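You operate a simulated robot arm through the tools that you are given. There is no shell and no other tool.

Carry out the task below with a simulated two-armed robot. There is one attempt and no reset: what you move stays moved.

TASK
Switch the oven and blower off and fork silver tin 3 out onto the grey pad.
Fine: put the short fork back and leave the oven door open to cool; the other tins stay.

The check looks at the end state, three seconds after you hand in, the way a careful person would. Anything else that was tipped, shoved, dropped, spilled or broken makes it a failure.

THE ROBOT
Two 7-joint arms with fingered hands on one trunk, on a base that drives. Base frame: it is fixed to the floor where the robot stands at the start and does not move with it; the origin is under the middle of the robot, x ahead of it, y to its left, z up. Units: mm, degrees, N and s.
The left shoulder is at the start at [70, 132, 1217], the right one opposite. With the tool pointing down near the work surface each hand reaches from about 100 to 520 mm from the robot's upright axis, wherever it stands, measured 20 degrees to its own side. Places, roughly: blower switch [800, -100, 1000]; oven door [1200, -300, 1200]; oven heat switch [700, 0, 1000]; short fork [1250, -500, 750]; silver tin [1250, -250, 1250]; top of the first grey pad [1900, -700, 700]. Payload 2.3 kg a hand.
The TCP of each hand is the grasp point between the finger pads, 25 mm short of the fingertips. In the tool frame z runs along the fingers and y along their closing line. Largest opening 88 mm; the body of the gripper starts 29 mm behind the TCP. The gripper is a hand of 3 fingers: y runs from the thumb to the fingers, the wrist lies at [-13, -97, -162] in the tool frame, and closing takes about 1.5 s.
Orientation is told as [roll, pitch, yaw] about the base's x, y, z axes, in that order, counted from this pose: with the fingers straight down and the wrist toward the robot, the tool's x, y and z point along [0, 1, 0], [1, 0, 0] and [0, 0, -1] of the base frame.

THE INTERFACE
- The arms move only by the tool nudge_tool. It takes "left_commands", "right_commands" or both (then of equal length, played together; a hand with none holds still); each is a list of rows, each a list of 6 numbers: the shift along the tool's x, y, z in mm, then the turn, a rotation vector about the tool's x, y, z in degrees. In form: [[x, y, z, wx, wy, wz], ...]. A call has 1 to 20 rows; each row is the pose to reach, as a shift and turn from the pose commanded when the call began, along the tool's axes at that moment. "left_jaw" and "right_jaw" are, for a hand that has rows, the finger opening in mm, from 0 to 88, set as the call begins (left out, the last holds). Rows are played at 5 a second. More than 50 mm and 8.6 degrees between two rows, or a gripper value outside its range, and nothing of the call is played. A pose out of reach is approached as far as the arm can. The call stops where the force on the tool passes 90 N (or 10 N more than at its start, if that is more) or the arm is blocked; 0.2 s more then pass. Each finger travels about 108 mm/s and halts on what it meets, pressing with about 31 N; the grip force reading is that of the motor and also rises with nothing between the fingers. The clock runs only during rows and for 0.2 s after the last one: add rows that repeat a pose to give the fingers time. It gives the time, the measured TCP pose, the force on the tool (base axes), the opening and the grip force at its end, in the units of the frame above (readings bear some noise), with the torque about the TCP (base axes, N m) and any sound that the robot's microphone picked up.
- Cameras (640 x 400 px; columns grow to the right, rows downward): "scene" is now at [137.1, -18.6, 1536.6]; the picture's right is [-0.21, -0.98, -0.00], its down [-0.57, 0.12, -0.82] and it looks along [0.80, -0.17, -0.58] (base axes); focal length 274 px, centre (320, 200). "left" rides on the left gripper at [-58, -85, -99] in its tool frame; the picture's right is [-0.67, -0.35, 0.65], its down [0.68, -0.63, 0.37] and it looks along [0.29, 0.69, 0.66] (tool axes); focal length 261 px, centre (320, 200). "right" rides on the right gripper at [58, -85, -99] in its tool frame; the picture's right is [-0.67, 0.35, -0.66], its down [-0.69, -0.63, 0.37] and it looks along [-0.29, 0.69, 0.66] (tool axes); focal length 261 px, centre (320, 200). There is no depth. A picture from a camera that has moved, and an enlarged one, comes with that camera's place and axes in the base frame and with its lens.
- get_image(camera): a new picture of that camera. No time passes.
- slide_trunk(by): slides the trunk up (or, below 0, down) by that many mm; the arms and the scene camera ride with it, the base frame stays. It gives what a move gives, with no picture.
- drive_base(legs): drives the robot by 1 to 6 legs, each [ahead, left, turn to the left] in mm, mm and degrees, along the robot's own axes; the way and the turn of a leg run together, so that a leg with both is an arc; at most 1500 mm and 180 degrees a leg. The arms and the cameras ride along, it lands a little off, and it stops where it bumps. It gives what a move gives.
- move_fingers(index, middle, thumb_bend, thumb_turn, hand): sets how far each is bent, from 0 (flat) to 100 (curled in); at 30 the hand is open as for a grip, at 70 the pads meet at the TCP. One left out holds its place. A second passes; each finger stops where it meets its share of the squeeze, and holds until it gets a number again. A gripper value or a shape takes the hand back. It gives what a move gives, with no picture; readings hold the bend of each and the force on the fingers (four entries, about 0 where the hand has none), thumb and palm. thumb_turn goes from beside the hand (0) to across from the fingers (100), as for a grip.
- hand_shape(shape, hand): the hand has 3 fingers and takes this shape, open, in about a second: jaw (thumb against the fingers, like two jaws); tri (thumb and two fingers); tip (a fingertip pinch); poke (one finger out to press); point (the index stretched); flat (the hand flat); cup (the hand cupped); fist (a fist). The gripper value then closes the fingers along that shape, each until it touches; the sizes above hold for jaw. It gives what a move gives, with no picture.
- head_to(pan, tilt): turns the head with the scene camera to pan (to the left, within 86 degrees either way) and tilt (down, from -29 to 69), counted from straight ahead of the robot. It gives what a move gives.
- enlarge(camera, box): a new picture of the part [left, top, right, bottom] of that camera's present view, enlarged. No time passes.
- close_job(): hands the job in; it is judged then, once.

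Places have to be worked out from the pictures, the camera data and where the tool is seen. Open the grippers and draw the arms clear of the work before you hand the job in, unless the task says otherwise.

The tools are called as name(argument=value, ...) on one line, values as JSON. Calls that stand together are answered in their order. nudge_tool: Moves the arms, as the interface text tells. Its arguments: {"type":"object","properties":{"left_commands":{"type":"array"},"left_jaw":{"type":"number"},"right_commands":{"type":"array"},"right_jaw":{"type":"number"}},"required":[]} The other tools are called the same way: slide_trunk (by) slides the trunk up or down; hand_shape (shape, hand) gives the hand a shape; move_fingers (index, middle, thumb_bend, thumb_turn, hand) moves the fingers one by one; drive_base (legs) drives the base; head_to (pan, tilt) turns the head that bears the scene camera; get_image (camera) takes a picture; enlarge (camera, box) takes an enlarged picture of a part of a camera's view; close_job () hands the job in.

At the start:

```text
time_s: 0.0
left_ee_pos: [426.4, 11.5, 1300.1]
left_ee_rot: [0.1, 0.0, 0.0]
left_ft_force: [0.4, -0.2, 0.5]
left_wrist_torque: [0.0, -0.01, -0.01]
left_width: 87.7
left_grasp_force: 0.1
left_shape: jaw
left_bend: [30.0, 30.0, 30.0, 98.0]
left_finger forces: [0.0, 0.0, 0.0, 0.0, 0.0, 0.1]
right_ee_pos: [449.1, -341.4, 1283.5]
right_ee_rot: [0.0, 0.0, 0.0]
right_ft_force: [0.2, -0.6, 0.7]
right_wrist_torque: [0.03, -0.01, 0.01]
right_width: 87.7
right_grasp_force: 0.0
right_shape: jaw
right_bend: [30.0, 30.0, 30.0, 98.0]
right_finger forces: [0.1, 0.0, 0.1, 0.0, 0.1, 0.1]
trunk travel left (down, up): [-775.0, 65.0]
robot x, y, heading: [-1.7, -2.0, 0.1]
head pan, tilt: [-11.9, 35.3]
```

scene: 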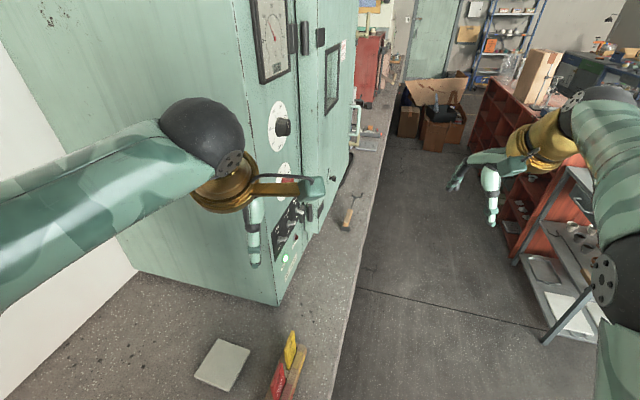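
right: 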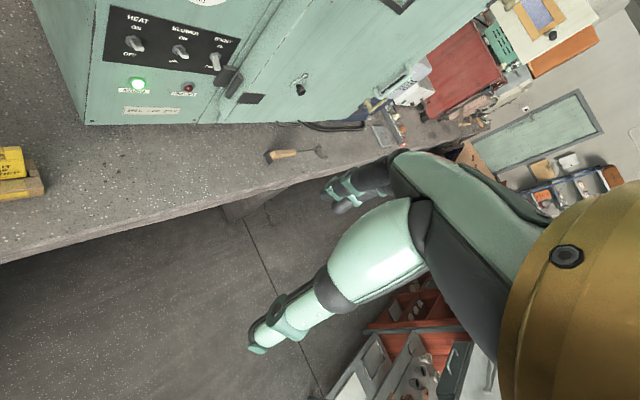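
left: 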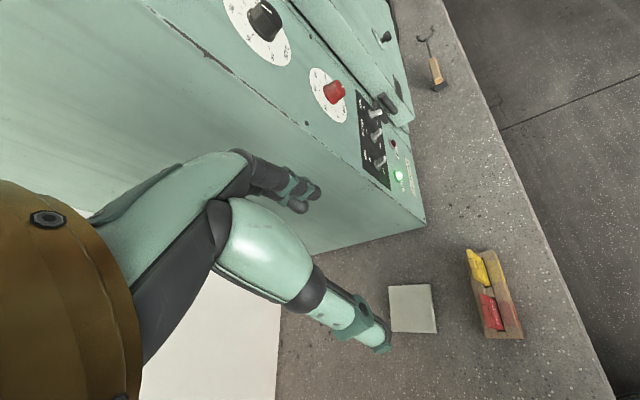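

The start pictures show the oven on a bench to the left-ahead, its front facing to the right (-y), with switches, a fork on the bench and a grey pad nearby. I look closer at each part before moving.

enlarge(camera="right", box=[80, 0, 340, 170])

enlarge(camera="scene", box=[220, 0, 420, 250])

enlarge(camera="scene", box=[160, 250, 360, 400])

```text
2.35 times, centred on (210, 85) of right
camera zoom: at [365.4, -283.1, 1382.6], right [0.35, -0.67, 0.66], down [-0.63, -0.69, -0.37], along [0.69, -0.29, -0.66], focal length 613 px, centre (579, 471)
```

zoom: 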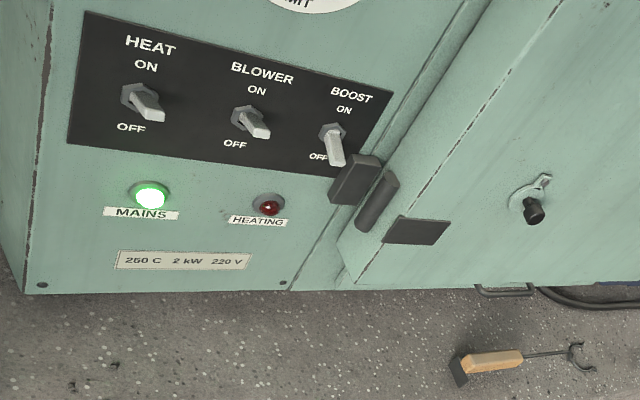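

```text
1.60 times, centred on (320, 125) of scene
camera zoom: at [137.1, -18.6, 1536.6], right [-0.21, -0.98, 0.0], down [-0.57, 0.12, -0.82], along [0.8, -0.17, -0.58], focal length 438 px, centre (320, 320)
```

zoom: 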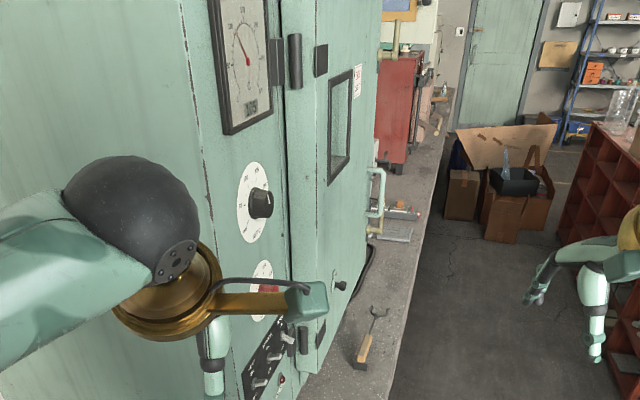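

```text
2.67 times, centred on (260, 325) of scene
camera zoom: at [137.1, -18.6, 1536.6], right [-0.21, -0.98, 0.0], down [-0.57, 0.12, -0.82], along [0.8, -0.17, -0.58], focal length 729 px, centre (480, -133)
```

zoom: 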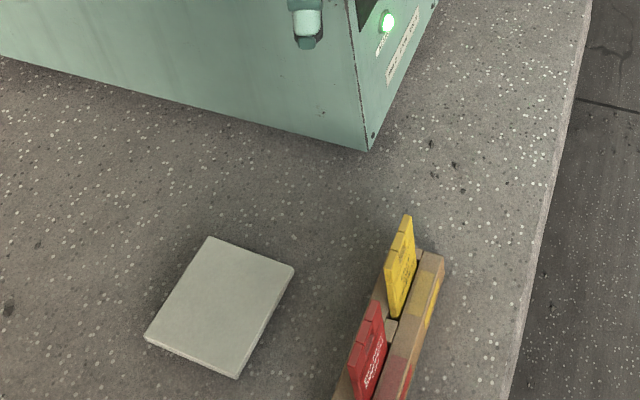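

The fork works out to about [1047, -328, 700] from two cameras, so the bench top is near z=700 and runs rotated about -25° from my x axis. I turn the head to survey the oven, the far end of the bench and the rest.

head_to(pan=-20, tilt=15)

get_image(camera="scene")

enlarge(camera="scene", box=[230, 60, 390, 220])

```text
time_s: 0.8
left_ee_pos: [428.1, 10.9, 1299.2]
left_ee_rot: [0.1, -0.1, 0.0]
left_ft_force: [-0.2, -0.5, 1.1]
left_wrist_torque: [0.0, 0.0, 0.0]
left_width: 87.6
left_grasp_force: 0.1
left_shape: jaw
left_bend: [30.0, 30.0, 30.0, 98.0]
left_finger forces: [0.0, 0.1, 0.0, 0.0, 0.0, 0.1]
right_ee_pos: [448.8, -340.6, 1284.0]
right_ee_rot: [0.0, 0.0, -0.1]
right_ft_force: [-0.6, 0.3, 0.0]
right_wrist_torque: [-0.02, 0.03, 0.01]
right_width: 87.6
right_grasp_force: 0.0
right_shape: jaw
right_bend: [30.0, 30.0, 30.0, 98.0]
right_finger forces: [0.1, 0.1, 0.0, 0.0, 0.1, 0.0]
trunk travel left (down, up): [-775.0, 65.0]
robot x, y, heading: [-2.7, -0.4, 0.2]
head pan, tilt: [-20.0, 15.0]
```

```text
taken
camera scene: at [138.8, -32.4, 1568.9], right [-0.34, -0.94, 0.0], down [-0.24, 0.09, -0.97], along [0.91, -0.33, -0.26], focal length 274 px, centre (320, 200)
```

scene: 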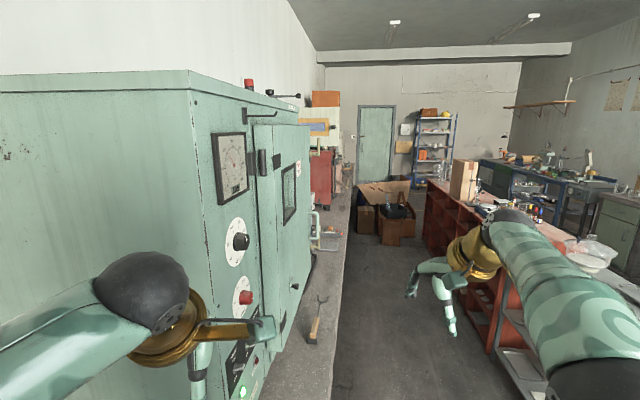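

```text
2.50 times, centred on (310, 140) of scene
camera zoom: at [138.8, -32.4, 1568.9], right [-0.34, -0.94, 0.0], down [-0.24, 0.09, -0.97], along [0.91, -0.33, -0.26], focal length 684 px, centre (345, 350)
```

zoom: 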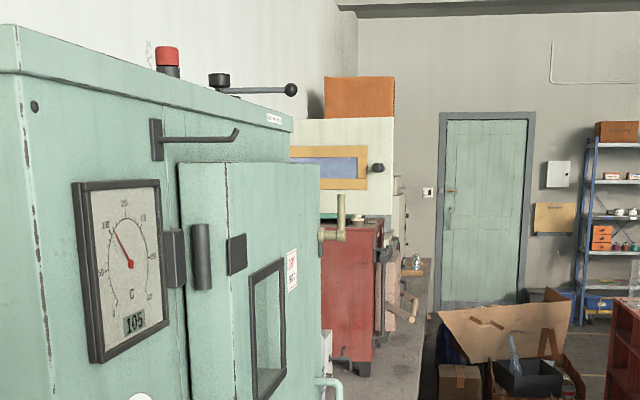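

The oven thermometer reads 105 and the door looks thick, hinged at its near edge. I look down and to both sides to see the bench's near end and the aisle width.

head_to(pan=20, tilt=60)

get_image(camera="scene")

head_to(pan=-60, tilt=45)

get_image(camera="scene")

```text
time_s: 2.0
left_ee_pos: [427.0, 11.8, 1299.8]
left_ee_rot: [-0.1, -0.1, 0.0]
left_ft_force: [0.4, -0.2, 0.5]
left_wrist_torque: [0.0, 0.03, 0.02]
left_width: 87.7
left_grasp_force: 0.1
left_shape: jaw
left_bend: [30.0, 30.0, 30.0, 98.0]
left_finger forces: [0.0, 0.0, 0.0, 0.0, 0.0, 0.0]
right_ee_pos: [449.7, -340.8, 1284.3]
right_ee_rot: [0.0, 0.0, 0.0]
right_ft_force: [0.6, -0.7, -0.3]
right_wrist_torque: [0.0, 0.01, -0.01]
right_width: 87.7
right_grasp_force: 0.1
right_shape: jaw
right_bend: [30.0, 30.0, 30.0, 98.0]
right_finger forces: [0.1, 0.1, 0.0, 0.0, 0.1, 0.0]
trunk travel left (down, up): [-775.0, 65.0]
robot x, y, heading: [0.3, -1.1, 0.1]
head pan, tilt: [20.0, 60.0]
```

```text
taken
camera scene: at [113.7, 22.2, 1502.7], right [0.34, -0.94, 0.0], down [-0.81, -0.3, -0.5], along [0.47, 0.17, -0.87], focal length 274 px, centre (320, 200)
```

scene: 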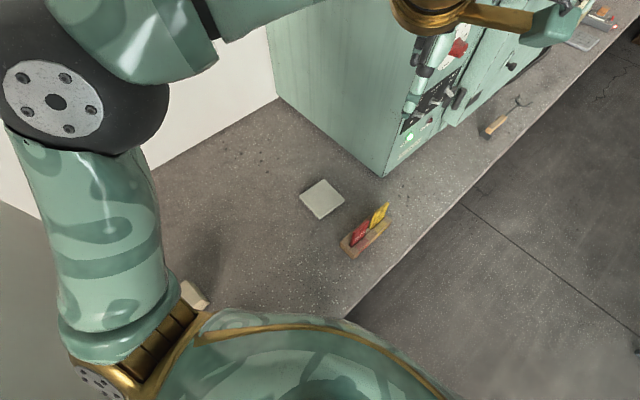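

```text
time_s: 3.5
left_ee_pos: [428.0, 11.6, 1301.1]
left_ee_rot: [-0.1, -0.1, 0.0]
left_ft_force: [-1.1, 0.9, -0.3]
left_wrist_torque: [-0.03, 0.02, 0.0]
left_width: 87.9
left_grasp_force: 0.1
left_shape: jaw
left_bend: [30.0, 30.0, 30.0, 98.0]
left_finger forces: [0.1, 0.1, 0.0, 0.0, 0.0, 0.2]
right_ee_pos: [450.2, -340.7, 1284.4]
right_ee_rot: [0.0, -0.1, 0.0]
right_ft_force: [0.1, -0.3, 0.3]
right_wrist_torque: [-0.01, -0.02, -0.01]
right_width: 87.4
right_grasp_force: 0.0
right_shape: jaw
right_bend: [30.0, 30.0, 30.0, 98.0]
right_finger forces: [0.1, 0.0, 0.1, 0.1, 0.1, 0.1]
trunk travel left (down, up): [-775.0, 65.0]
robot x, y, heading: [-1.1, 1.5, 0.1]
head pan, tilt: [-60.0, 45.0]
```

```text
taken
camera scene: at [91.8, -70.8, 1522.1], right [-0.87, -0.5, 0.0], down [-0.35, 0.61, -0.71], along [0.35, -0.61, -0.71], focal length 274 px, centre (320, 200)
```

scene: 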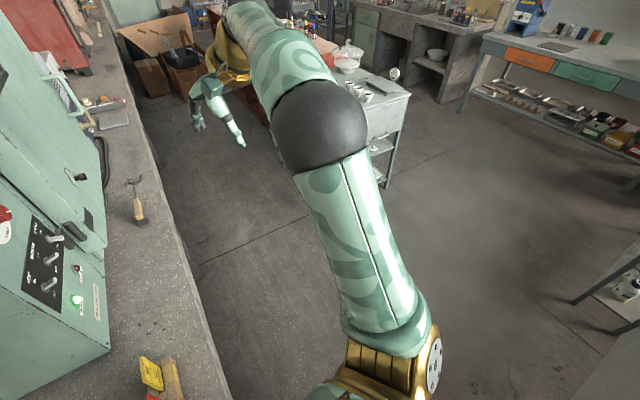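

Beyond the oven there is another flat grey thing near [1918, -761, 700], matching the told pad place. I enlarge there and on the near slab to tell which one is "the grey pad".

enlarge(camera="scene", box=[30, 60, 170, 240])

head_to(pan=-24, tilt=25)

enlarge(camera="scene", box=[240, 100, 400, 200])

enlarge(camera="right", box=[320, 60, 480, 160])

```text
2.22 times, centred on (100, 150) of scene
camera zoom: at [91.8, -70.8, 1522.1], right [-0.87, -0.5, 0.0], down [-0.35, 0.61, -0.71], along [0.35, -0.61, -0.71], focal length 608 px, centre (809, 311)
```

zoom: 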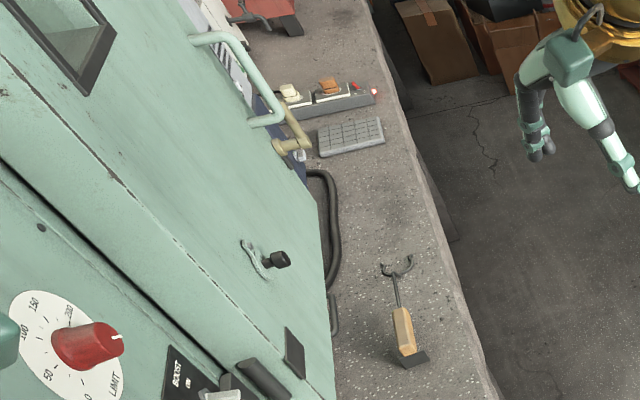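

```text
time_s: 4.5
left_ee_pos: [427.3, 11.8, 1298.9]
left_ee_rot: [0.0, 0.0, 0.0]
left_ft_force: [-0.3, 0.6, -0.1]
left_wrist_torque: [0.01, 0.02, -0.01]
left_width: 87.7
left_grasp_force: 0.0
left_shape: jaw
left_bend: [30.0, 30.0, 30.0, 98.0]
left_finger forces: [0.0, 0.1, 0.0, 0.1, 0.0, 0.0]
right_ee_pos: [449.5, -340.9, 1285.2]
right_ee_rot: [0.0, 0.0, -0.1]
right_ft_force: [0.1, 1.4, -0.9]
right_wrist_torque: [-0.02, 0.0, -0.02]
right_width: 87.5
right_grasp_force: 0.0
right_shape: jaw
right_bend: [30.0, 30.0, 30.0, 98.0]
right_finger forces: [0.0, 0.0, 0.1, 0.0, 0.0, 0.0]
trunk travel left (down, up): [-775.0, 65.0]
robot x, y, heading: [-3.2, -1.5, -0.0]
head pan, tilt: [-24.0, 25.0]
```

```text
4.00 times, centred on (320, 150) of scene
camera zoom: at [135.0, -38.0, 1552.7], right [-0.41, -0.91, 0.0], down [-0.39, 0.17, -0.91], along [0.83, -0.37, -0.42], focal length 1094 px, centre (320, 400)
```

zoom: 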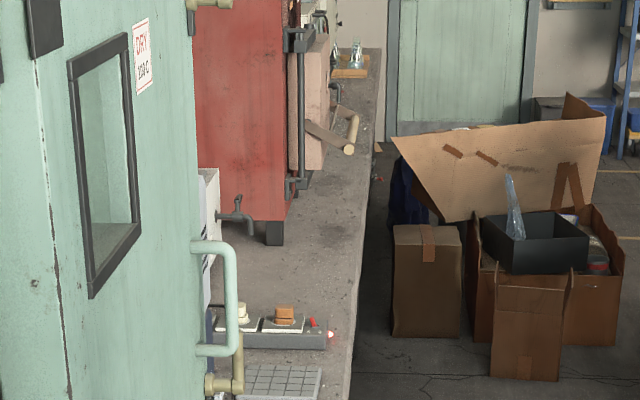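

```text
4.00 times, centred on (400, 110) of right
camera zoom: at [365.3, -283.1, 1382.6], right [0.35, -0.67, 0.66], down [-0.63, -0.69, -0.37], along [0.69, -0.29, -0.66], focal length 1043 px, centre (0, 560)
```

zoom: 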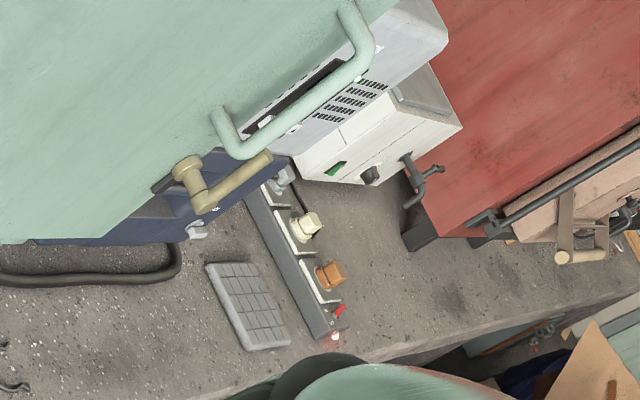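

The far pad is a grey grooved pad matching the listed place; the near slab is a plain pale plate. I check the aisle on the right before driving to the oven's front.

head_to(pan=-45, tilt=60)

get_image(camera="scene")

head_to(pan=-85, tilt=40)

get_image(camera="scene")

```text
time_s: 5.5
left_ee_pos: [427.4, 10.1, 1299.8]
left_ee_rot: [0.1, -0.3, 0.0]
left_ft_force: [-0.5, 0.1, 0.5]
left_wrist_torque: [0.0, -0.02, 0.01]
left_width: 87.5
left_grasp_force: 0.1
left_shape: jaw
left_bend: [30.0, 30.0, 30.0, 98.0]
left_finger forces: [0.0, 0.1, 0.1, 0.0, 0.0, 0.0]
right_ee_pos: [449.4, -340.5, 1284.3]
right_ee_rot: [0.0, -0.1, 0.0]
right_ft_force: [-0.5, -0.1, 0.1]
right_wrist_torque: [0.0, -0.01, 0.03]
right_width: 87.9
right_grasp_force: 0.0
right_shape: jaw
right_bend: [30.0, 30.0, 30.0, 98.0]
right_finger forces: [0.0, 0.0, 0.0, 0.0, 0.1, 0.0]
trunk travel left (down, up): [-775.0, 65.0]
robot x, y, heading: [-1.2, 0.0, 0.1]
head pan, tilt: [-45.0, 60.0]
```

```text
taken
camera scene: at [98.2, -47.5, 1502.7], right [-0.71, -0.71, 0.0], down [-0.61, 0.61, -0.5], along [0.35, -0.35, -0.87], focal length 274 px, centre (320, 200)
```

scene: 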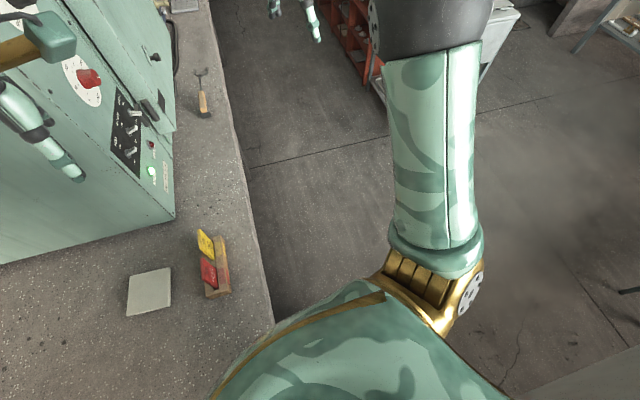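

```text
time_s: 6.6
left_ee_pos: [427.1, 10.7, 1300.7]
left_ee_rot: [0.1, -0.1, 0.1]
left_ft_force: [0.0, -0.8, -0.1]
left_wrist_torque: [-0.04, 0.03, -0.02]
left_width: 87.4
left_grasp_force: 0.1
left_shape: jaw
left_bend: [30.0, 30.0, 30.0, 98.0]
left_finger forces: [0.0, 0.0, 0.1, 0.0, 0.0, 0.0]
right_ee_pos: [449.7, -341.2, 1285.1]
right_ee_rot: [-0.1, 0.0, 0.0]
right_ft_force: [-0.1, -0.9, -0.1]
right_wrist_torque: [0.0, 0.02, 0.01]
right_width: 87.6
right_grasp_force: 0.1
right_shape: jaw
right_bend: [30.0, 30.0, 30.0, 98.0]
right_finger forces: [0.0, 0.0, 0.0, 0.0, 0.0, 0.1]
trunk travel left (down, up): [-775.0, 65.0]
robot x, y, heading: [-0.9, 0.8, 0.2]
head pan, tilt: [-85.0, 40.0]
```

```text
taken
camera scene: at [58.5, -85.1, 1529.4], right [-1.0, -0.09, 0.0], down [-0.06, 0.64, -0.77], along [0.07, -0.76, -0.64], focal length 274 px, centre (320, 200)
```

scene: 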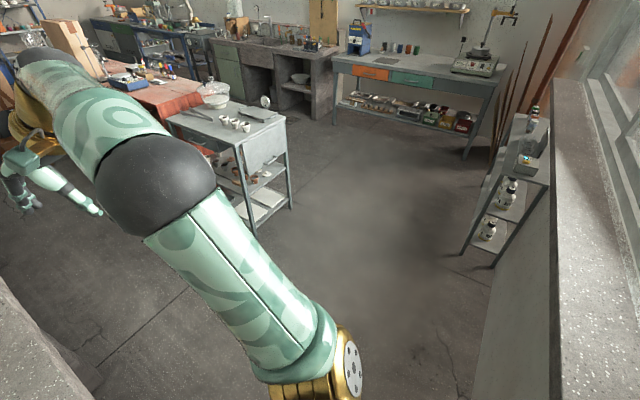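

The aisle is about 1 m wide between the bench edge and the trolley. I drive right first to clear the bench, then along the bench direction (about -28°).

drive_base(legs=[[0, -450, 0], [820, -436, 0]])

head_to(pan=40, tilt=25)

get_image(camera="scene")

```text
time_s: 13.8
left_ee_pos: [1241.3, -876.3, 1301.2]
left_ee_rot: [-0.1, -0.1, 0.1]
left_ft_force: [0.6, -0.1, -0.3]
left_wrist_torque: [0.0, -0.03, 0.0]
left_width: 87.4
left_grasp_force: 0.0
left_shape: jaw
left_bend: [30.0, 30.0, 30.0, 98.0]
left_finger forces: [0.0, 0.1, 0.0, 0.0, 0.1, 0.0]
right_ee_pos: [1264.8, -1228.0, 1284.6]
right_ee_rot: [-0.2, -0.1, 0.0]
right_ft_force: [1.4, 0.2, -0.2]
right_wrist_torque: [0.0, -0.01, -0.01]
right_width: 87.5
right_grasp_force: 0.2
right_shape: jaw
right_bend: [30.0, 30.0, 30.0, 98.0]
right_finger forces: [0.0, 0.1, 0.0, 0.0, 0.0, 0.1]
trunk travel left (down, up): [-775.0, 65.0]
robot x, y, heading: [816.8, -887.0, 0.3]
head pan, tilt: [-85.0, 40.0]
```

```text
time_s: 15.8
left_ee_pos: [1243.3, -876.2, 1300.4]
left_ee_rot: [-0.1, -0.2, 0.1]
left_ft_force: [0.5, -0.6, 0.4]
left_wrist_torque: [-0.03, 0.04, -0.02]
left_width: 87.6
left_grasp_force: 0.0
left_shape: jaw
left_bend: [30.0, 30.0, 30.0, 98.0]
left_finger forces: [0.0, 0.1, 0.0, 0.0, 0.1, 0.0]
right_ee_pos: [1264.4, -1229.9, 1283.9]
right_ee_rot: [0.0, 0.0, 0.0]
right_ft_force: [0.3, -0.6, -0.2]
right_wrist_torque: [0.02, 0.01, -0.02]
right_width: 87.3
right_grasp_force: 0.1
right_shape: jaw
right_bend: [30.0, 30.0, 30.0, 98.0]
right_finger forces: [0.0, 0.1, 0.0, 0.0, 0.0, 0.0]
trunk travel left (down, up): [-775.0, 65.0]
robot x, y, heading: [817.9, -892.4, 0.0]
head pan, tilt: [40.0, 25.0]
```

```text
taken
camera scene: at [936.7, -829.7, 1552.7], right [0.64, -0.77, 0.0], down [-0.32, -0.27, -0.91], along [0.69, 0.58, -0.42], focal length 274 px, centre (320, 200)
```

scene: 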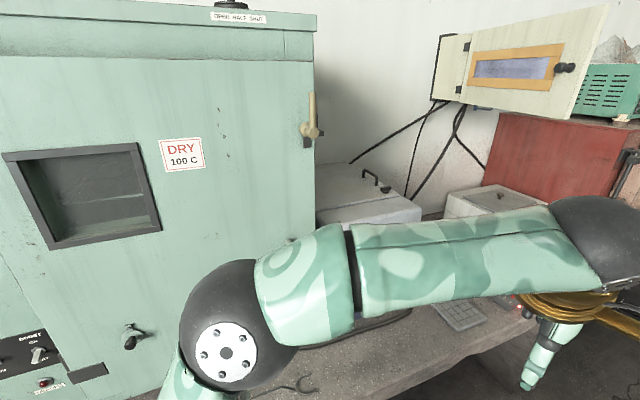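

The drive landed at [818, -890]. I turn left in place by 62° to face the oven's front squarely.

drive_base(legs=[[0, 0, 62]])

head_to(pan=0, tilt=25)

get_image(camera="scene")

```text
time_s: 18.9
left_ee_pos: [1008.5, -507.5, 1299.8]
left_ee_rot: [-0.1, -0.1, 61.4]
left_ft_force: [-1.2, 0.1, -0.5]
left_wrist_torque: [0.02, -0.01, 0.01]
left_width: 87.9
left_grasp_force: 0.1
left_shape: jaw
left_bend: [30.0, 30.0, 30.0, 98.0]
left_finger forces: [0.0, 0.1, 0.0, 0.0, 0.0, 0.0]
right_ee_pos: [1329.5, -655.8, 1284.3]
right_ee_rot: [0.0, 0.0, 61.4]
right_ft_force: [-0.4, 0.6, 0.3]
right_wrist_torque: [-0.02, 0.01, -0.02]
right_width: 87.6
right_grasp_force: 0.1
right_shape: jaw
right_bend: [30.0, 30.0, 30.0, 98.0]
right_finger forces: [0.0, 0.0, 0.0, 0.0, 0.1, 0.1]
trunk travel left (down, up): [-775.0, 65.0]
robot x, y, heading: [815.7, -890.1, 61.6]
head pan, tilt: [40.0, 25.0]
```

```text
time_s: 20.0
left_ee_pos: [1009.4, -506.7, 1300.3]
left_ee_rot: [0.1, -0.1, 61.5]
left_ft_force: [0.4, 0.4, 0.4]
left_wrist_torque: [0.0, -0.01, 0.0]
left_width: 87.6
left_grasp_force: 0.1
left_shape: jaw
left_bend: [30.0, 30.0, 30.0, 98.0]
left_finger forces: [0.0, 0.0, 0.1, 0.1, 0.0, 0.0]
right_ee_pos: [1328.3, -655.7, 1284.8]
right_ee_rot: [0.1, 0.0, 61.5]
right_ft_force: [0.5, 0.0, 0.5]
right_wrist_torque: [0.04, -0.02, -0.02]
right_width: 87.4
right_grasp_force: 0.0
right_shape: jaw
right_bend: [30.0, 30.0, 30.0, 98.0]
right_finger forces: [0.0, 0.1, 0.0, 0.0, 0.0, 0.0]
trunk travel left (down, up): [-775.0, 65.0]
robot x, y, heading: [812.5, -885.7, 61.4]
head pan, tilt: [0.0, 25.0]
```

```text
taken
camera scene: at [883.7, -763.7, 1552.7], right [0.88, -0.48, 0.0], down [-0.2, -0.37, -0.91], along [0.43, 0.8, -0.42], focal length 274 px, centre (320, 200)
```

scene: 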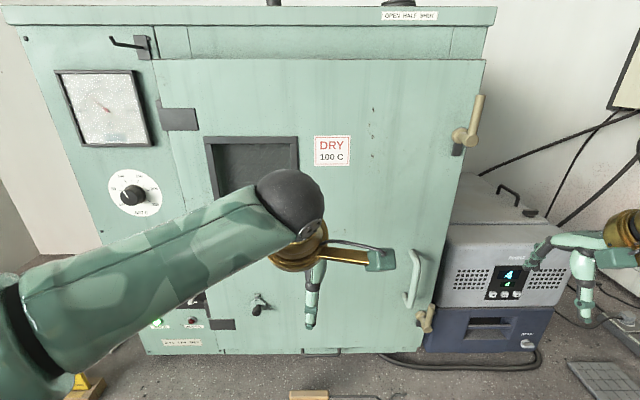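

Now I see the front square on: hinges left, D-handle and two gold latch levers at right. I enlarge the parts to read the details.

enlarge(camera="scene", box=[0, 0, 200, 125])

enlarge(camera="scene", box=[360, 0, 520, 100])

enlarge(camera="scene", box=[380, 80, 520, 340])

enlarge(camera="scene", box=[190, 260, 350, 400])

get_image(camera="left")

get_image(camera="right")

```text
3.20 times, centred on (100, 62) of scene
camera zoom: at [883.7, -763.7, 1552.7], right [0.88, -0.48, 0.0], down [-0.2, -0.37, -0.91], along [0.43, 0.8, -0.42], focal length 875 px, centre (1024, 640)
```

zoom: 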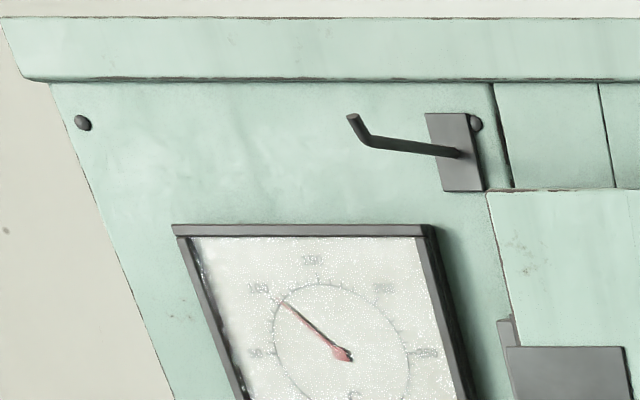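

```text
4.00 times, centred on (440, 50) of scene
camera zoom: at [883.7, -763.7, 1552.7], right [0.88, -0.48, 0.0], down [-0.2, -0.37, -0.91], along [0.43, 0.8, -0.42], focal length 1094 px, centre (-160, 800)
```

zoom: 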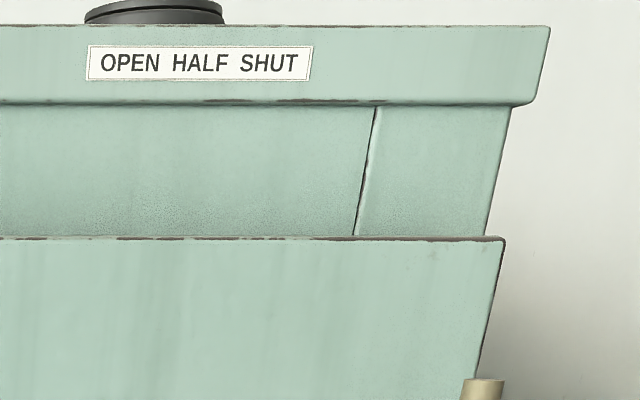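

```text
1.54 times, centred on (450, 210) of scene
camera zoom: at [883.7, -763.7, 1552.7], right [0.88, -0.48, 0.0], down [-0.2, -0.37, -0.91], along [0.43, 0.8, -0.42], focal length 421 px, centre (120, 185)
```

zoom: 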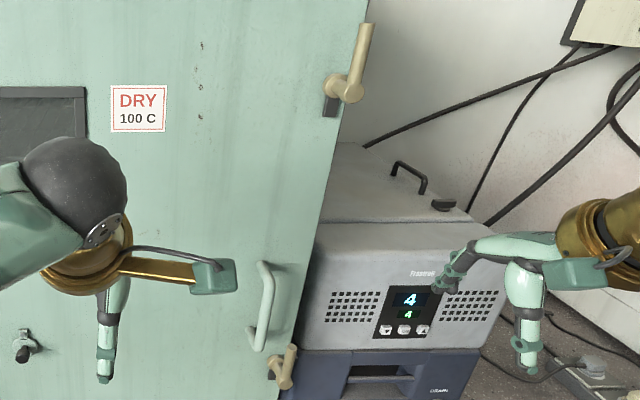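

```text
2.86 times, centred on (270, 330) of scene
camera zoom: at [883.7, -763.7, 1552.7], right [0.88, -0.48, 0.0], down [-0.2, -0.37, -0.91], along [0.43, 0.8, -0.42], focal length 781 px, centre (463, -171)
```

zoom: 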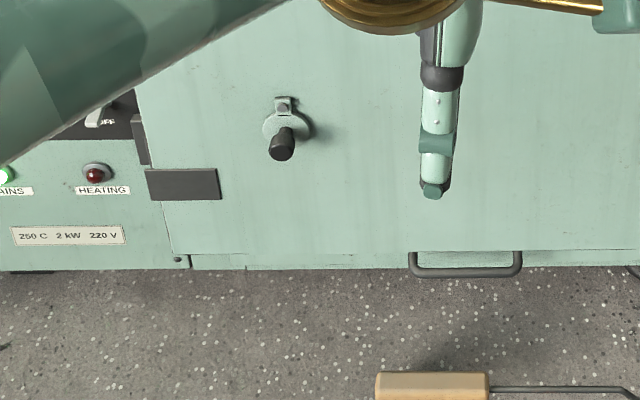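

```text
taken
camera left: at [1018.9, -608.9, 1399.3], right [0.42, -0.63, -0.66], down [-0.9, -0.23, -0.37], along [0.08, 0.75, -0.66], focal length 261 px, centre (320, 200)
```

left: 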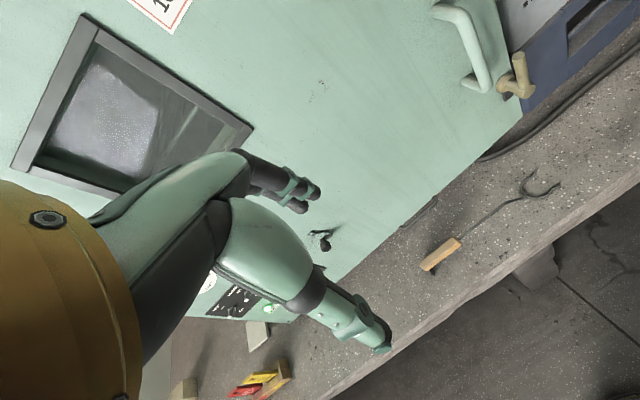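

```text
taken
camera right: at [1238.6, -703.4, 1382.6], right [0.75, -0.01, 0.66], down [0.3, -0.88, -0.37], along [0.58, 0.47, -0.66], focal length 261 px, centre (320, 200)
```

right: 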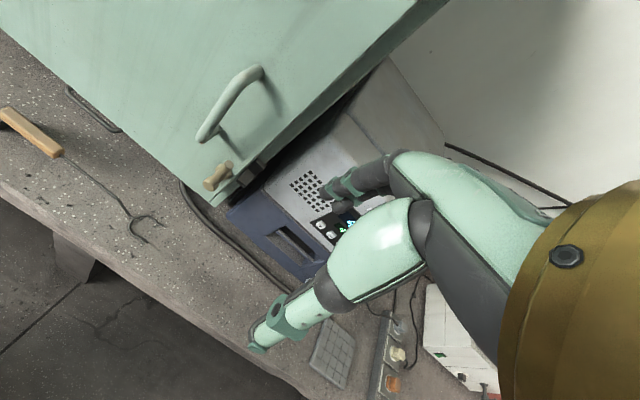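

I will move the left arm aside so that the scene camera sees the switch panel, and zoom on the fork and the lower latch with the right camera.

enlarge(camera="right", box=[0, 80, 192, 260])

enlarge(camera="right", box=[170, 50, 330, 220])

enlarge(camera="left", box=[400, 0, 600, 300])

enlarge(camera="left", box=[0, 0, 280, 210])

```text
2.22 times, centred on (96, 170) of right
camera zoom: at [1238.6, -703.4, 1382.6], right [0.75, -0.01, 0.66], down [0.3, -0.88, -0.37], along [0.58, 0.47, -0.66], focal length 579 px, centre (818, 267)
```

zoom: 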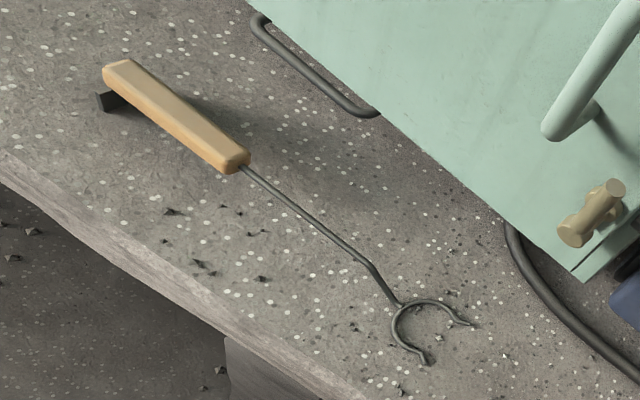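

```text
2.35 times, centred on (250, 135) of right
camera zoom: at [1238.6, -703.4, 1382.6], right [0.75, -0.01, 0.66], down [0.3, -0.88, -0.37], along [0.58, 0.47, -0.66], focal length 613 px, centre (485, 353)
```

zoom: 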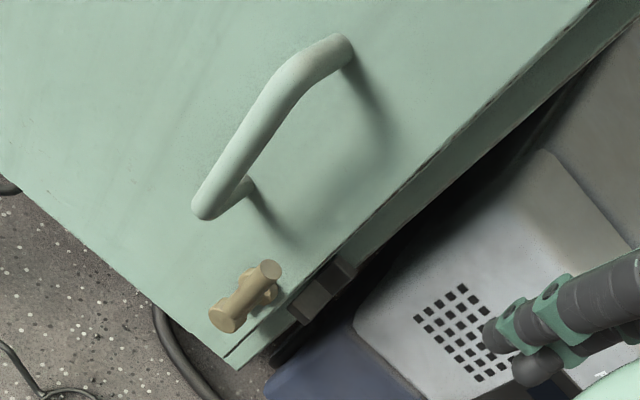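

```text
1.33 times, centred on (500, 150) of left
camera zoom: at [1018.9, -608.9, 1399.3], right [0.42, -0.63, -0.66], down [-0.9, -0.23, -0.37], along [0.08, 0.75, -0.66], focal length 348 px, centre (80, 267)
```

zoom: 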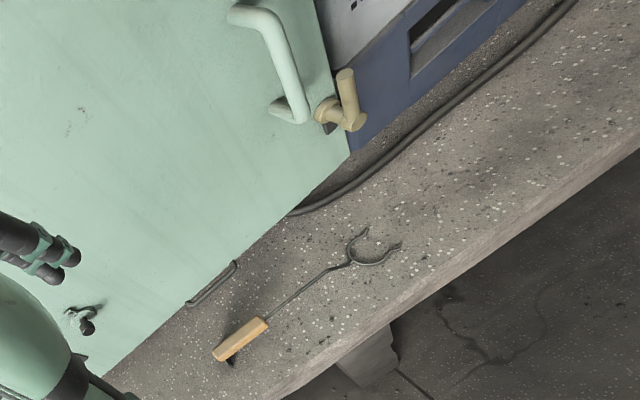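

```text
1.90 times, centred on (140, 105) of left
camera zoom: at [1018.9, -608.9, 1399.3], right [0.42, -0.63, -0.66], down [-0.9, -0.23, -0.37], along [0.08, 0.75, -0.66], focal length 496 px, centre (663, 381)
```

zoom: 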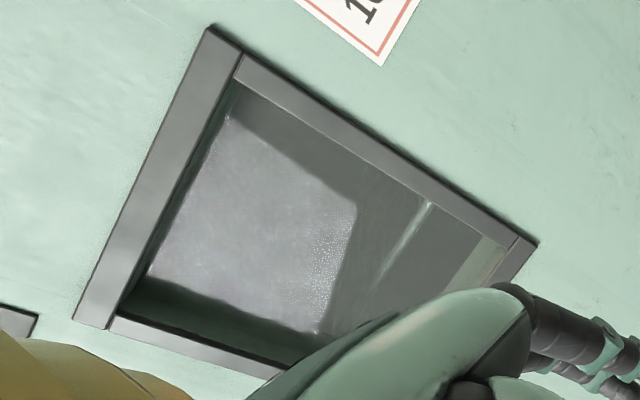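

The fork lies along the bench with its handle raised on a small foot and a C-shaped end. I look down to see how close the base stands to the bench, and retract the left hand to unveil the switch panel.

head_to(pan=0, tilt=69)

get_image(camera="scene")

```text
time_s: 21.1
left_ee_pos: [1008.5, -507.4, 1299.6]
left_ee_rot: [0.0, -0.1, 61.6]
left_ft_force: [-0.8, 0.1, 0.2]
left_wrist_torque: [0.0, -0.03, 0.02]
left_width: 87.7
left_grasp_force: 0.0
left_shape: jaw
left_bend: [30.0, 30.0, 30.0, 98.0]
left_finger forces: [0.0, 0.0, 0.0, 0.1, 0.1, 0.0]
right_ee_pos: [1329.3, -656.7, 1284.0]
right_ee_rot: [0.1, 0.1, 61.5]
right_ft_force: [0.3, 0.8, 0.5]
right_wrist_torque: [0.03, 0.02, 0.03]
right_width: 87.7
right_grasp_force: 0.1
right_shape: jaw
right_bend: [30.0, 30.0, 30.0, 98.0]
right_finger forces: [0.0, 0.0, 0.0, 0.1, 0.1, 0.1]
trunk travel left (down, up): [-775.0, 65.0]
robot x, y, heading: [813.1, -889.8, 61.5]
head pan, tilt: [0.0, 68.8]
```

```text
taken
camera scene: at [866.6, -795.4, 1493.3], right [0.88, -0.48, 0.0], down [-0.45, -0.82, -0.36], along [0.17, 0.32, -0.93], focal length 274 px, centre (320, 200)
```

scene: 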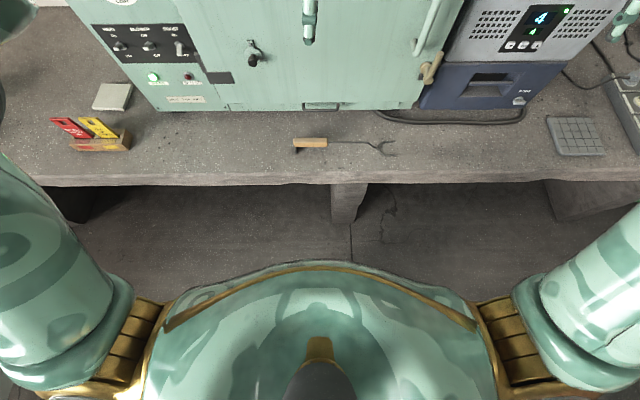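

The bench edge is at n≈75 mm (in bench coordinates) and the base is still well clear of it. I zoom in on the switch panel and fork from here.

enlarge(camera="scene", box=[90, 15, 250, 115])

enlarge(camera="scene", box=[280, 90, 440, 190])

enlarge(camera="scene", box=[400, 0, 640, 160])

```text
4.00 times, centred on (170, 65) of scene
camera zoom: at [866.6, -795.4, 1493.3], right [0.88, -0.48, 0.0], down [-0.45, -0.82, -0.36], along [0.17, 0.32, -0.93], focal length 1094 px, centre (920, 740)
```

zoom: 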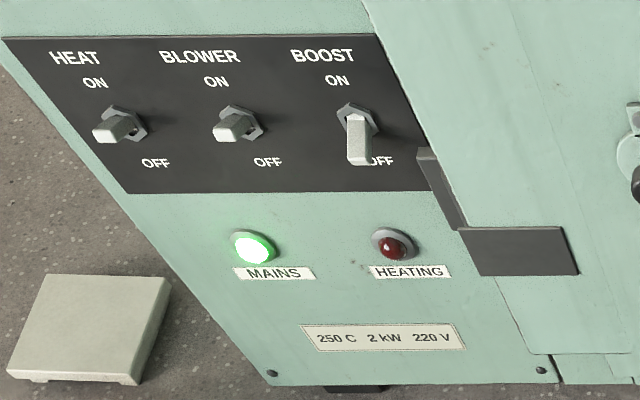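

```text
4.00 times, centred on (360, 140) of scene
camera zoom: at [866.6, -795.4, 1493.3], right [0.88, -0.48, 0.0], down [-0.45, -0.82, -0.36], along [0.17, 0.32, -0.93], focal length 1094 px, centre (160, 440)
```

zoom: 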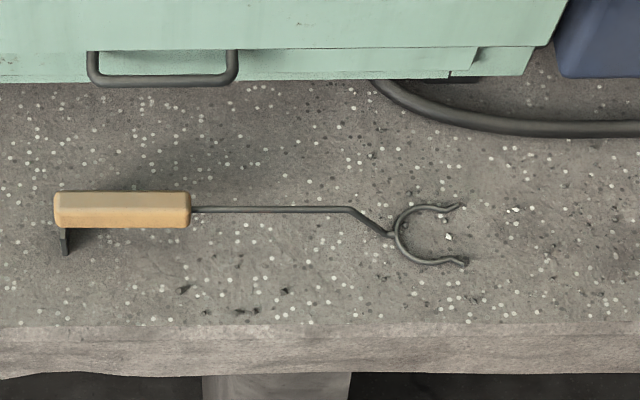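

```text
2.50 times, centred on (520, 80) of scene
camera zoom: at [866.6, -795.4, 1493.3], right [0.88, -0.48, 0.0], down [-0.45, -0.82, -0.36], along [0.17, 0.32, -0.93], focal length 684 px, centre (-180, 500)
```

zoom: 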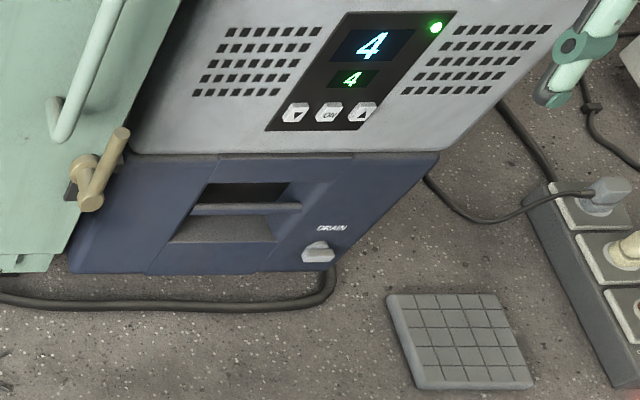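

HEAT and BLOWER levers point up (ON), BOOST is already down (OFF); the grid pad stands right of the chiller. I lower the trunk some and turn the left hand to point forward for pressing the levers.

slide_trunk(by=-150)

hand_shape(shape="poke", hand="left")

nudge_tool(left_commands=[[0, -5, 0, -8, 0, 0], [0, -10, 5, -16, 0, 0], [0, -15, 10, -24, 0, 0], [0, -20, 15, -32, 0, 0], [0, -25, 20, -40, 0, 0], [0, -30, 25, -48, 0, 0], [0, -35, 30, -56, 0, 0], [0, -40, 35, -64, 0, 0], [0, -40, 40, -72, 0, 0], [0, -40, 45, -80, 0, 0]])

get_image(camera="left")

get_image(camera="scene")

```text
time_s: 22.9
left_ee_pos: [1008.0, -507.6, 1148.8]
left_ee_rot: [0.1, -0.1, 61.5]
left_ft_force: [-0.1, -0.2, -0.1]
left_wrist_torque: [0.0, 0.0, 0.0]
left_width: 87.5
left_grasp_force: 0.1
left_shape: jaw
left_bend: [30.0, 30.0, 30.0, 98.0]
left_finger forces: [0.0, 0.0, 0.1, 0.0, 0.1, 0.0]
right_ee_pos: [1328.6, -655.7, 1135.4]
right_ee_rot: [0.0, 0.0, 61.6]
right_ft_force: [-0.4, 0.4, 0.5]
right_wrist_torque: [0.01, 0.01, -0.03]
right_width: 87.7
right_grasp_force: 0.1
right_shape: jaw
right_bend: [30.0, 30.0, 30.0, 98.0]
right_finger forces: [0.1, 0.0, 0.0, 0.0, 0.0, 0.0]
trunk travel left (down, up): [-625.0, 215.0]
robot x, y, heading: [815.9, -886.7, 61.6]
head pan, tilt: [0.0, 68.8]
```

```text
time_s: 23.8
left_ee_pos: [1009.2, -507.8, 1149.6]
left_ee_rot: [0.0, 0.0, 61.5]
left_ft_force: [0.3, 0.7, -0.8]
left_wrist_torque: [-0.01, 0.02, -0.02]
left_width: 0.1
left_grasp_force: 0.0
left_shape: poke
left_bend: [70.0, 70.0, 100.0, 100.0]
left_finger forces: [0.0, 0.0, 0.1, 0.0, 0.1, 0.1]
right_ee_pos: [1331.1, -656.2, 1134.7]
right_ee_rot: [-0.1, 0.0, 61.4]
right_ft_force: [-0.3, 1.0, -0.3]
right_wrist_torque: [-0.01, 0.0, -0.01]
right_width: 87.8
right_grasp_force: 0.0
right_shape: jaw
right_bend: [30.0, 30.0, 30.0, 98.0]
right_finger forces: [0.1, 0.0, 0.0, 0.1, 0.0, 0.1]
trunk travel left (down, up): [-625.0, 215.0]
robot x, y, heading: [813.5, -887.3, 61.4]
head pan, tilt: [0.0, 68.8]
```

```text
time_s: 25.9
left_ee_pos: [985.7, -538.4, 1115.5]
left_ee_rot: [-13.0, -80.8, 75.1]
left_ft_force: [0.2, 0.0, 0.7]
left_wrist_torque: [-0.01, -0.02, -0.01]
left_width: 0.0
left_grasp_force: 0.1
left_shape: poke
left_bend: [70.0, 70.0, 100.0, 100.0]
left_finger forces: [0.0, 0.0, 0.0, 0.1, 0.0, 0.0]
right_ee_pos: [1329.8, -655.0, 1134.1]
right_ee_rot: [0.0, 0.1, 61.6]
right_ft_force: [0.3, 0.5, -0.6]
right_wrist_torque: [0.0, -0.03, -0.03]
right_width: 87.7
right_grasp_force: 0.0
right_shape: jaw
right_bend: [30.0, 30.0, 30.0, 98.0]
right_finger forces: [0.0, 0.0, 0.0, 0.0, 0.0, 0.0]
trunk travel left (down, up): [-625.0, 215.0]
robot x, y, heading: [813.7, -892.7, 61.8]
head pan, tilt: [0.0, 68.8]
```

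```text
taken
camera left: at [986.6, -664.3, 1050.1], right [0.88, 0.2, -0.42], down [-0.46, 0.54, -0.7], along [0.09, 0.82, 0.57], focal length 261 px, centre (320, 200)
```

left: 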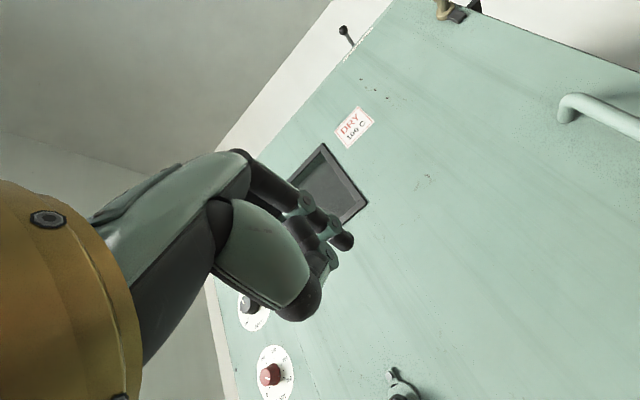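

```text
taken
camera scene: at [866.7, -794.4, 1343.2], right [0.88, -0.48, 0.0], down [-0.45, -0.82, -0.36], along [0.17, 0.32, -0.93], focal length 274 px, centre (320, 200)
```

scene: 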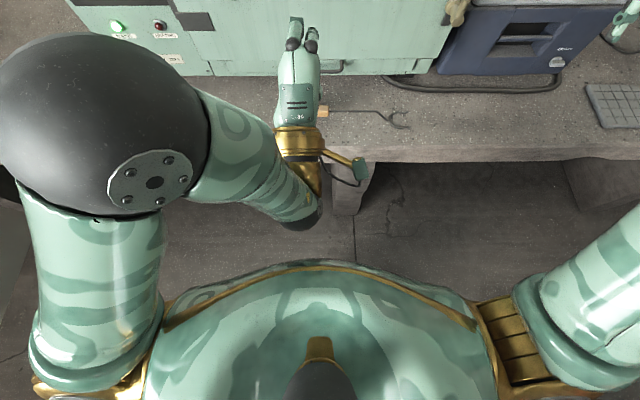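

The left hand now points at the oven. I try the "point" shape to get a clear single fingertip, then look at it.

hand_shape(shape="point", hand="left")

head_to(pan=0, tilt=45)

get_image(camera="left")

get_image(camera="scene")

get_image(camera="right")

```text
time_s: 26.9
left_ee_pos: [984.2, -536.4, 1112.8]
left_ee_rot: [-11.5, -80.1, 74.0]
left_ft_force: [0.8, -0.1, -0.5]
left_wrist_torque: [0.01, 0.02, -0.03]
left_width: 0.0
left_grasp_force: 0.1
left_shape: point
left_bend: [20.0, 100.0, 98.0, 88.0]
left_finger forces: [0.0, 0.0, 0.0, 0.1, 0.0, 0.0]
right_ee_pos: [1329.5, -656.8, 1133.5]
right_ee_rot: [0.0, 0.0, 61.5]
right_ft_force: [0.2, -0.8, -0.5]
right_wrist_torque: [0.0, -0.02, -0.01]
right_width: 87.7
right_grasp_force: 0.1
right_shape: jaw
right_bend: [30.0, 30.0, 30.0, 98.0]
right_finger forces: [0.0, 0.0, 0.0, 0.0, 0.1, 0.0]
trunk travel left (down, up): [-625.0, 215.0]
robot x, y, heading: [810.0, -887.2, 61.4]
head pan, tilt: [0.0, 68.8]
```

```text
time_s: 27.7
left_ee_pos: [984.5, -535.7, 1111.2]
left_ee_rot: [-11.9, -79.8, 74.3]
left_ft_force: [0.3, 0.0, 0.1]
left_wrist_torque: [0.02, 0.04, -0.02]
left_width: 0.3
left_grasp_force: 0.1
left_shape: point
left_bend: [20.0, 100.0, 98.0, 88.0]
left_finger forces: [0.0, 0.0, 0.1, 0.0, 0.1, 0.1]
right_ee_pos: [1328.8, -656.0, 1133.8]
right_ee_rot: [0.1, 0.0, 61.4]
right_ft_force: [0.0, 0.0, 0.6]
right_wrist_torque: [0.06, -0.02, 0.02]
right_width: 87.6
right_grasp_force: 0.1
right_shape: jaw
right_bend: [30.0, 30.0, 30.0, 98.0]
right_finger forces: [0.0, 0.0, 0.0, 0.1, 0.0, 0.0]
trunk travel left (down, up): [-625.0, 215.0]
robot x, y, heading: [815.3, -888.4, 61.5]
head pan, tilt: [0.0, 45.0]
```

```text
taken
camera left: at [985.9, -663.0, 1047.7], right [0.88, 0.2, -0.43], down [-0.47, 0.53, -0.71], along [0.08, 0.82, 0.56], focal length 261 px, centre (320, 200)
```

left: 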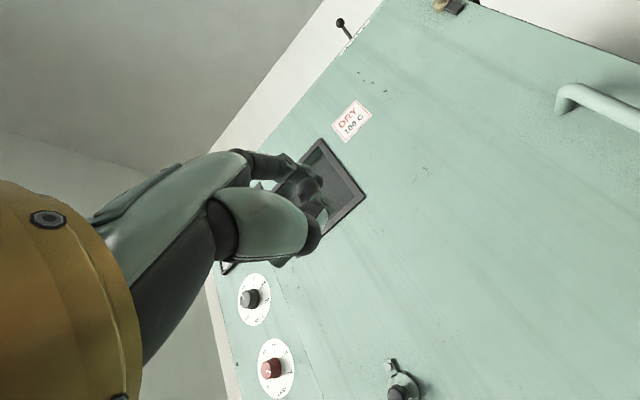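

```text
taken
camera scene: at [878.7, -773.3, 1372.1], right [0.88, -0.48, 0.0], down [-0.34, -0.62, -0.71], along [0.34, 0.62, -0.71], focal length 274 px, centre (320, 200)
```

scene: 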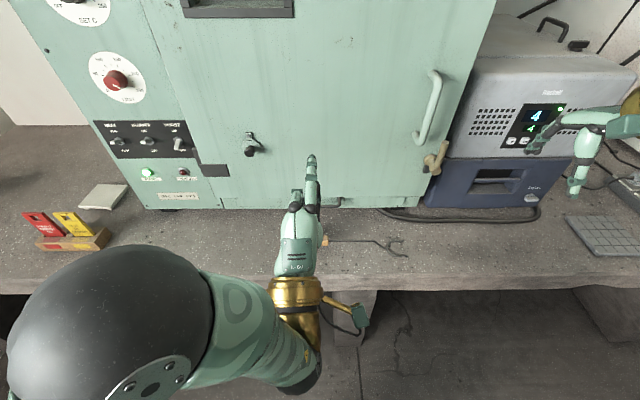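

```text
taken
camera right: at [1238.6, -703.5, 1232.6], right [0.75, -0.01, 0.66], down [0.3, -0.88, -0.37], along [0.58, 0.47, -0.66], focal length 261 px, centre (320, 200)
```

right: 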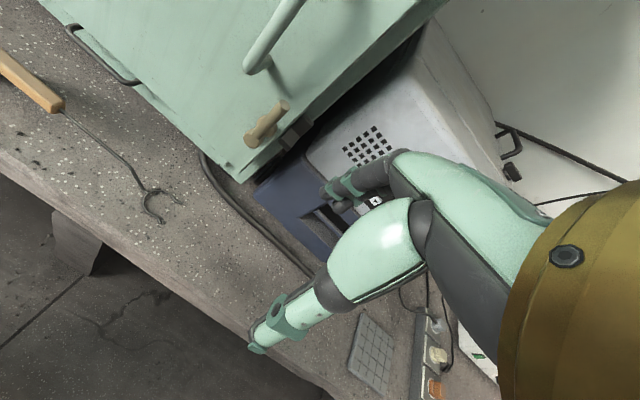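

The index sticks out well. I enlarge both views to locate the fingertip relative to the TCP.

enlarge(camera="left", box=[200, 120, 360, 290])

enlarge(camera="scene", box=[240, 130, 380, 290])

```text
2.35 times, centred on (280, 205) of left
camera zoom: at [985.9, -663.0, 1047.7], right [0.88, 0.2, -0.43], down [-0.47, 0.53, -0.71], along [0.08, 0.82, 0.56], focal length 613 px, centre (414, 188)
```

zoom: 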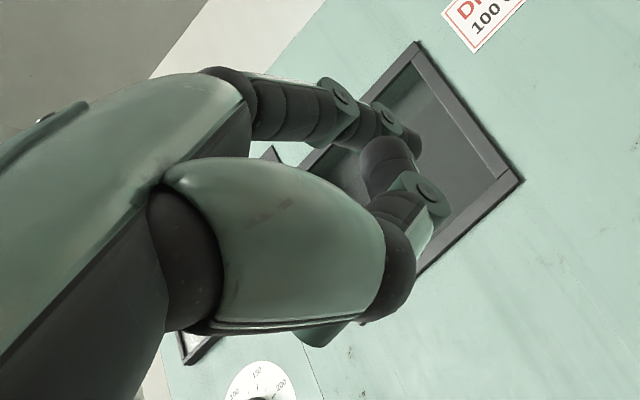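

```text
2.50 times, centred on (310, 210) of scene
camera zoom: at [878.7, -773.3, 1372.1], right [0.88, -0.48, 0.0], down [-0.34, -0.62, -0.71], along [0.34, 0.62, -0.71], focal length 684 px, centre (345, 175)
```

zoom: 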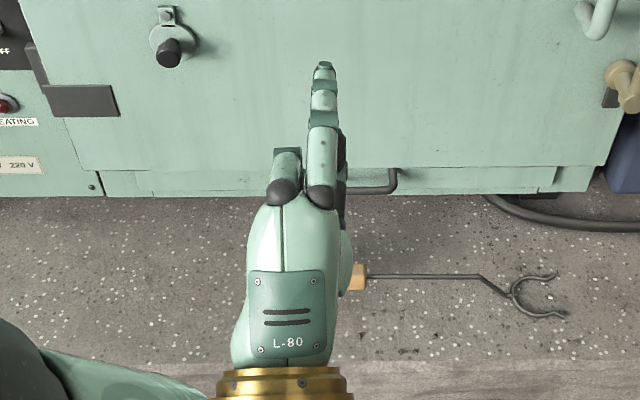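

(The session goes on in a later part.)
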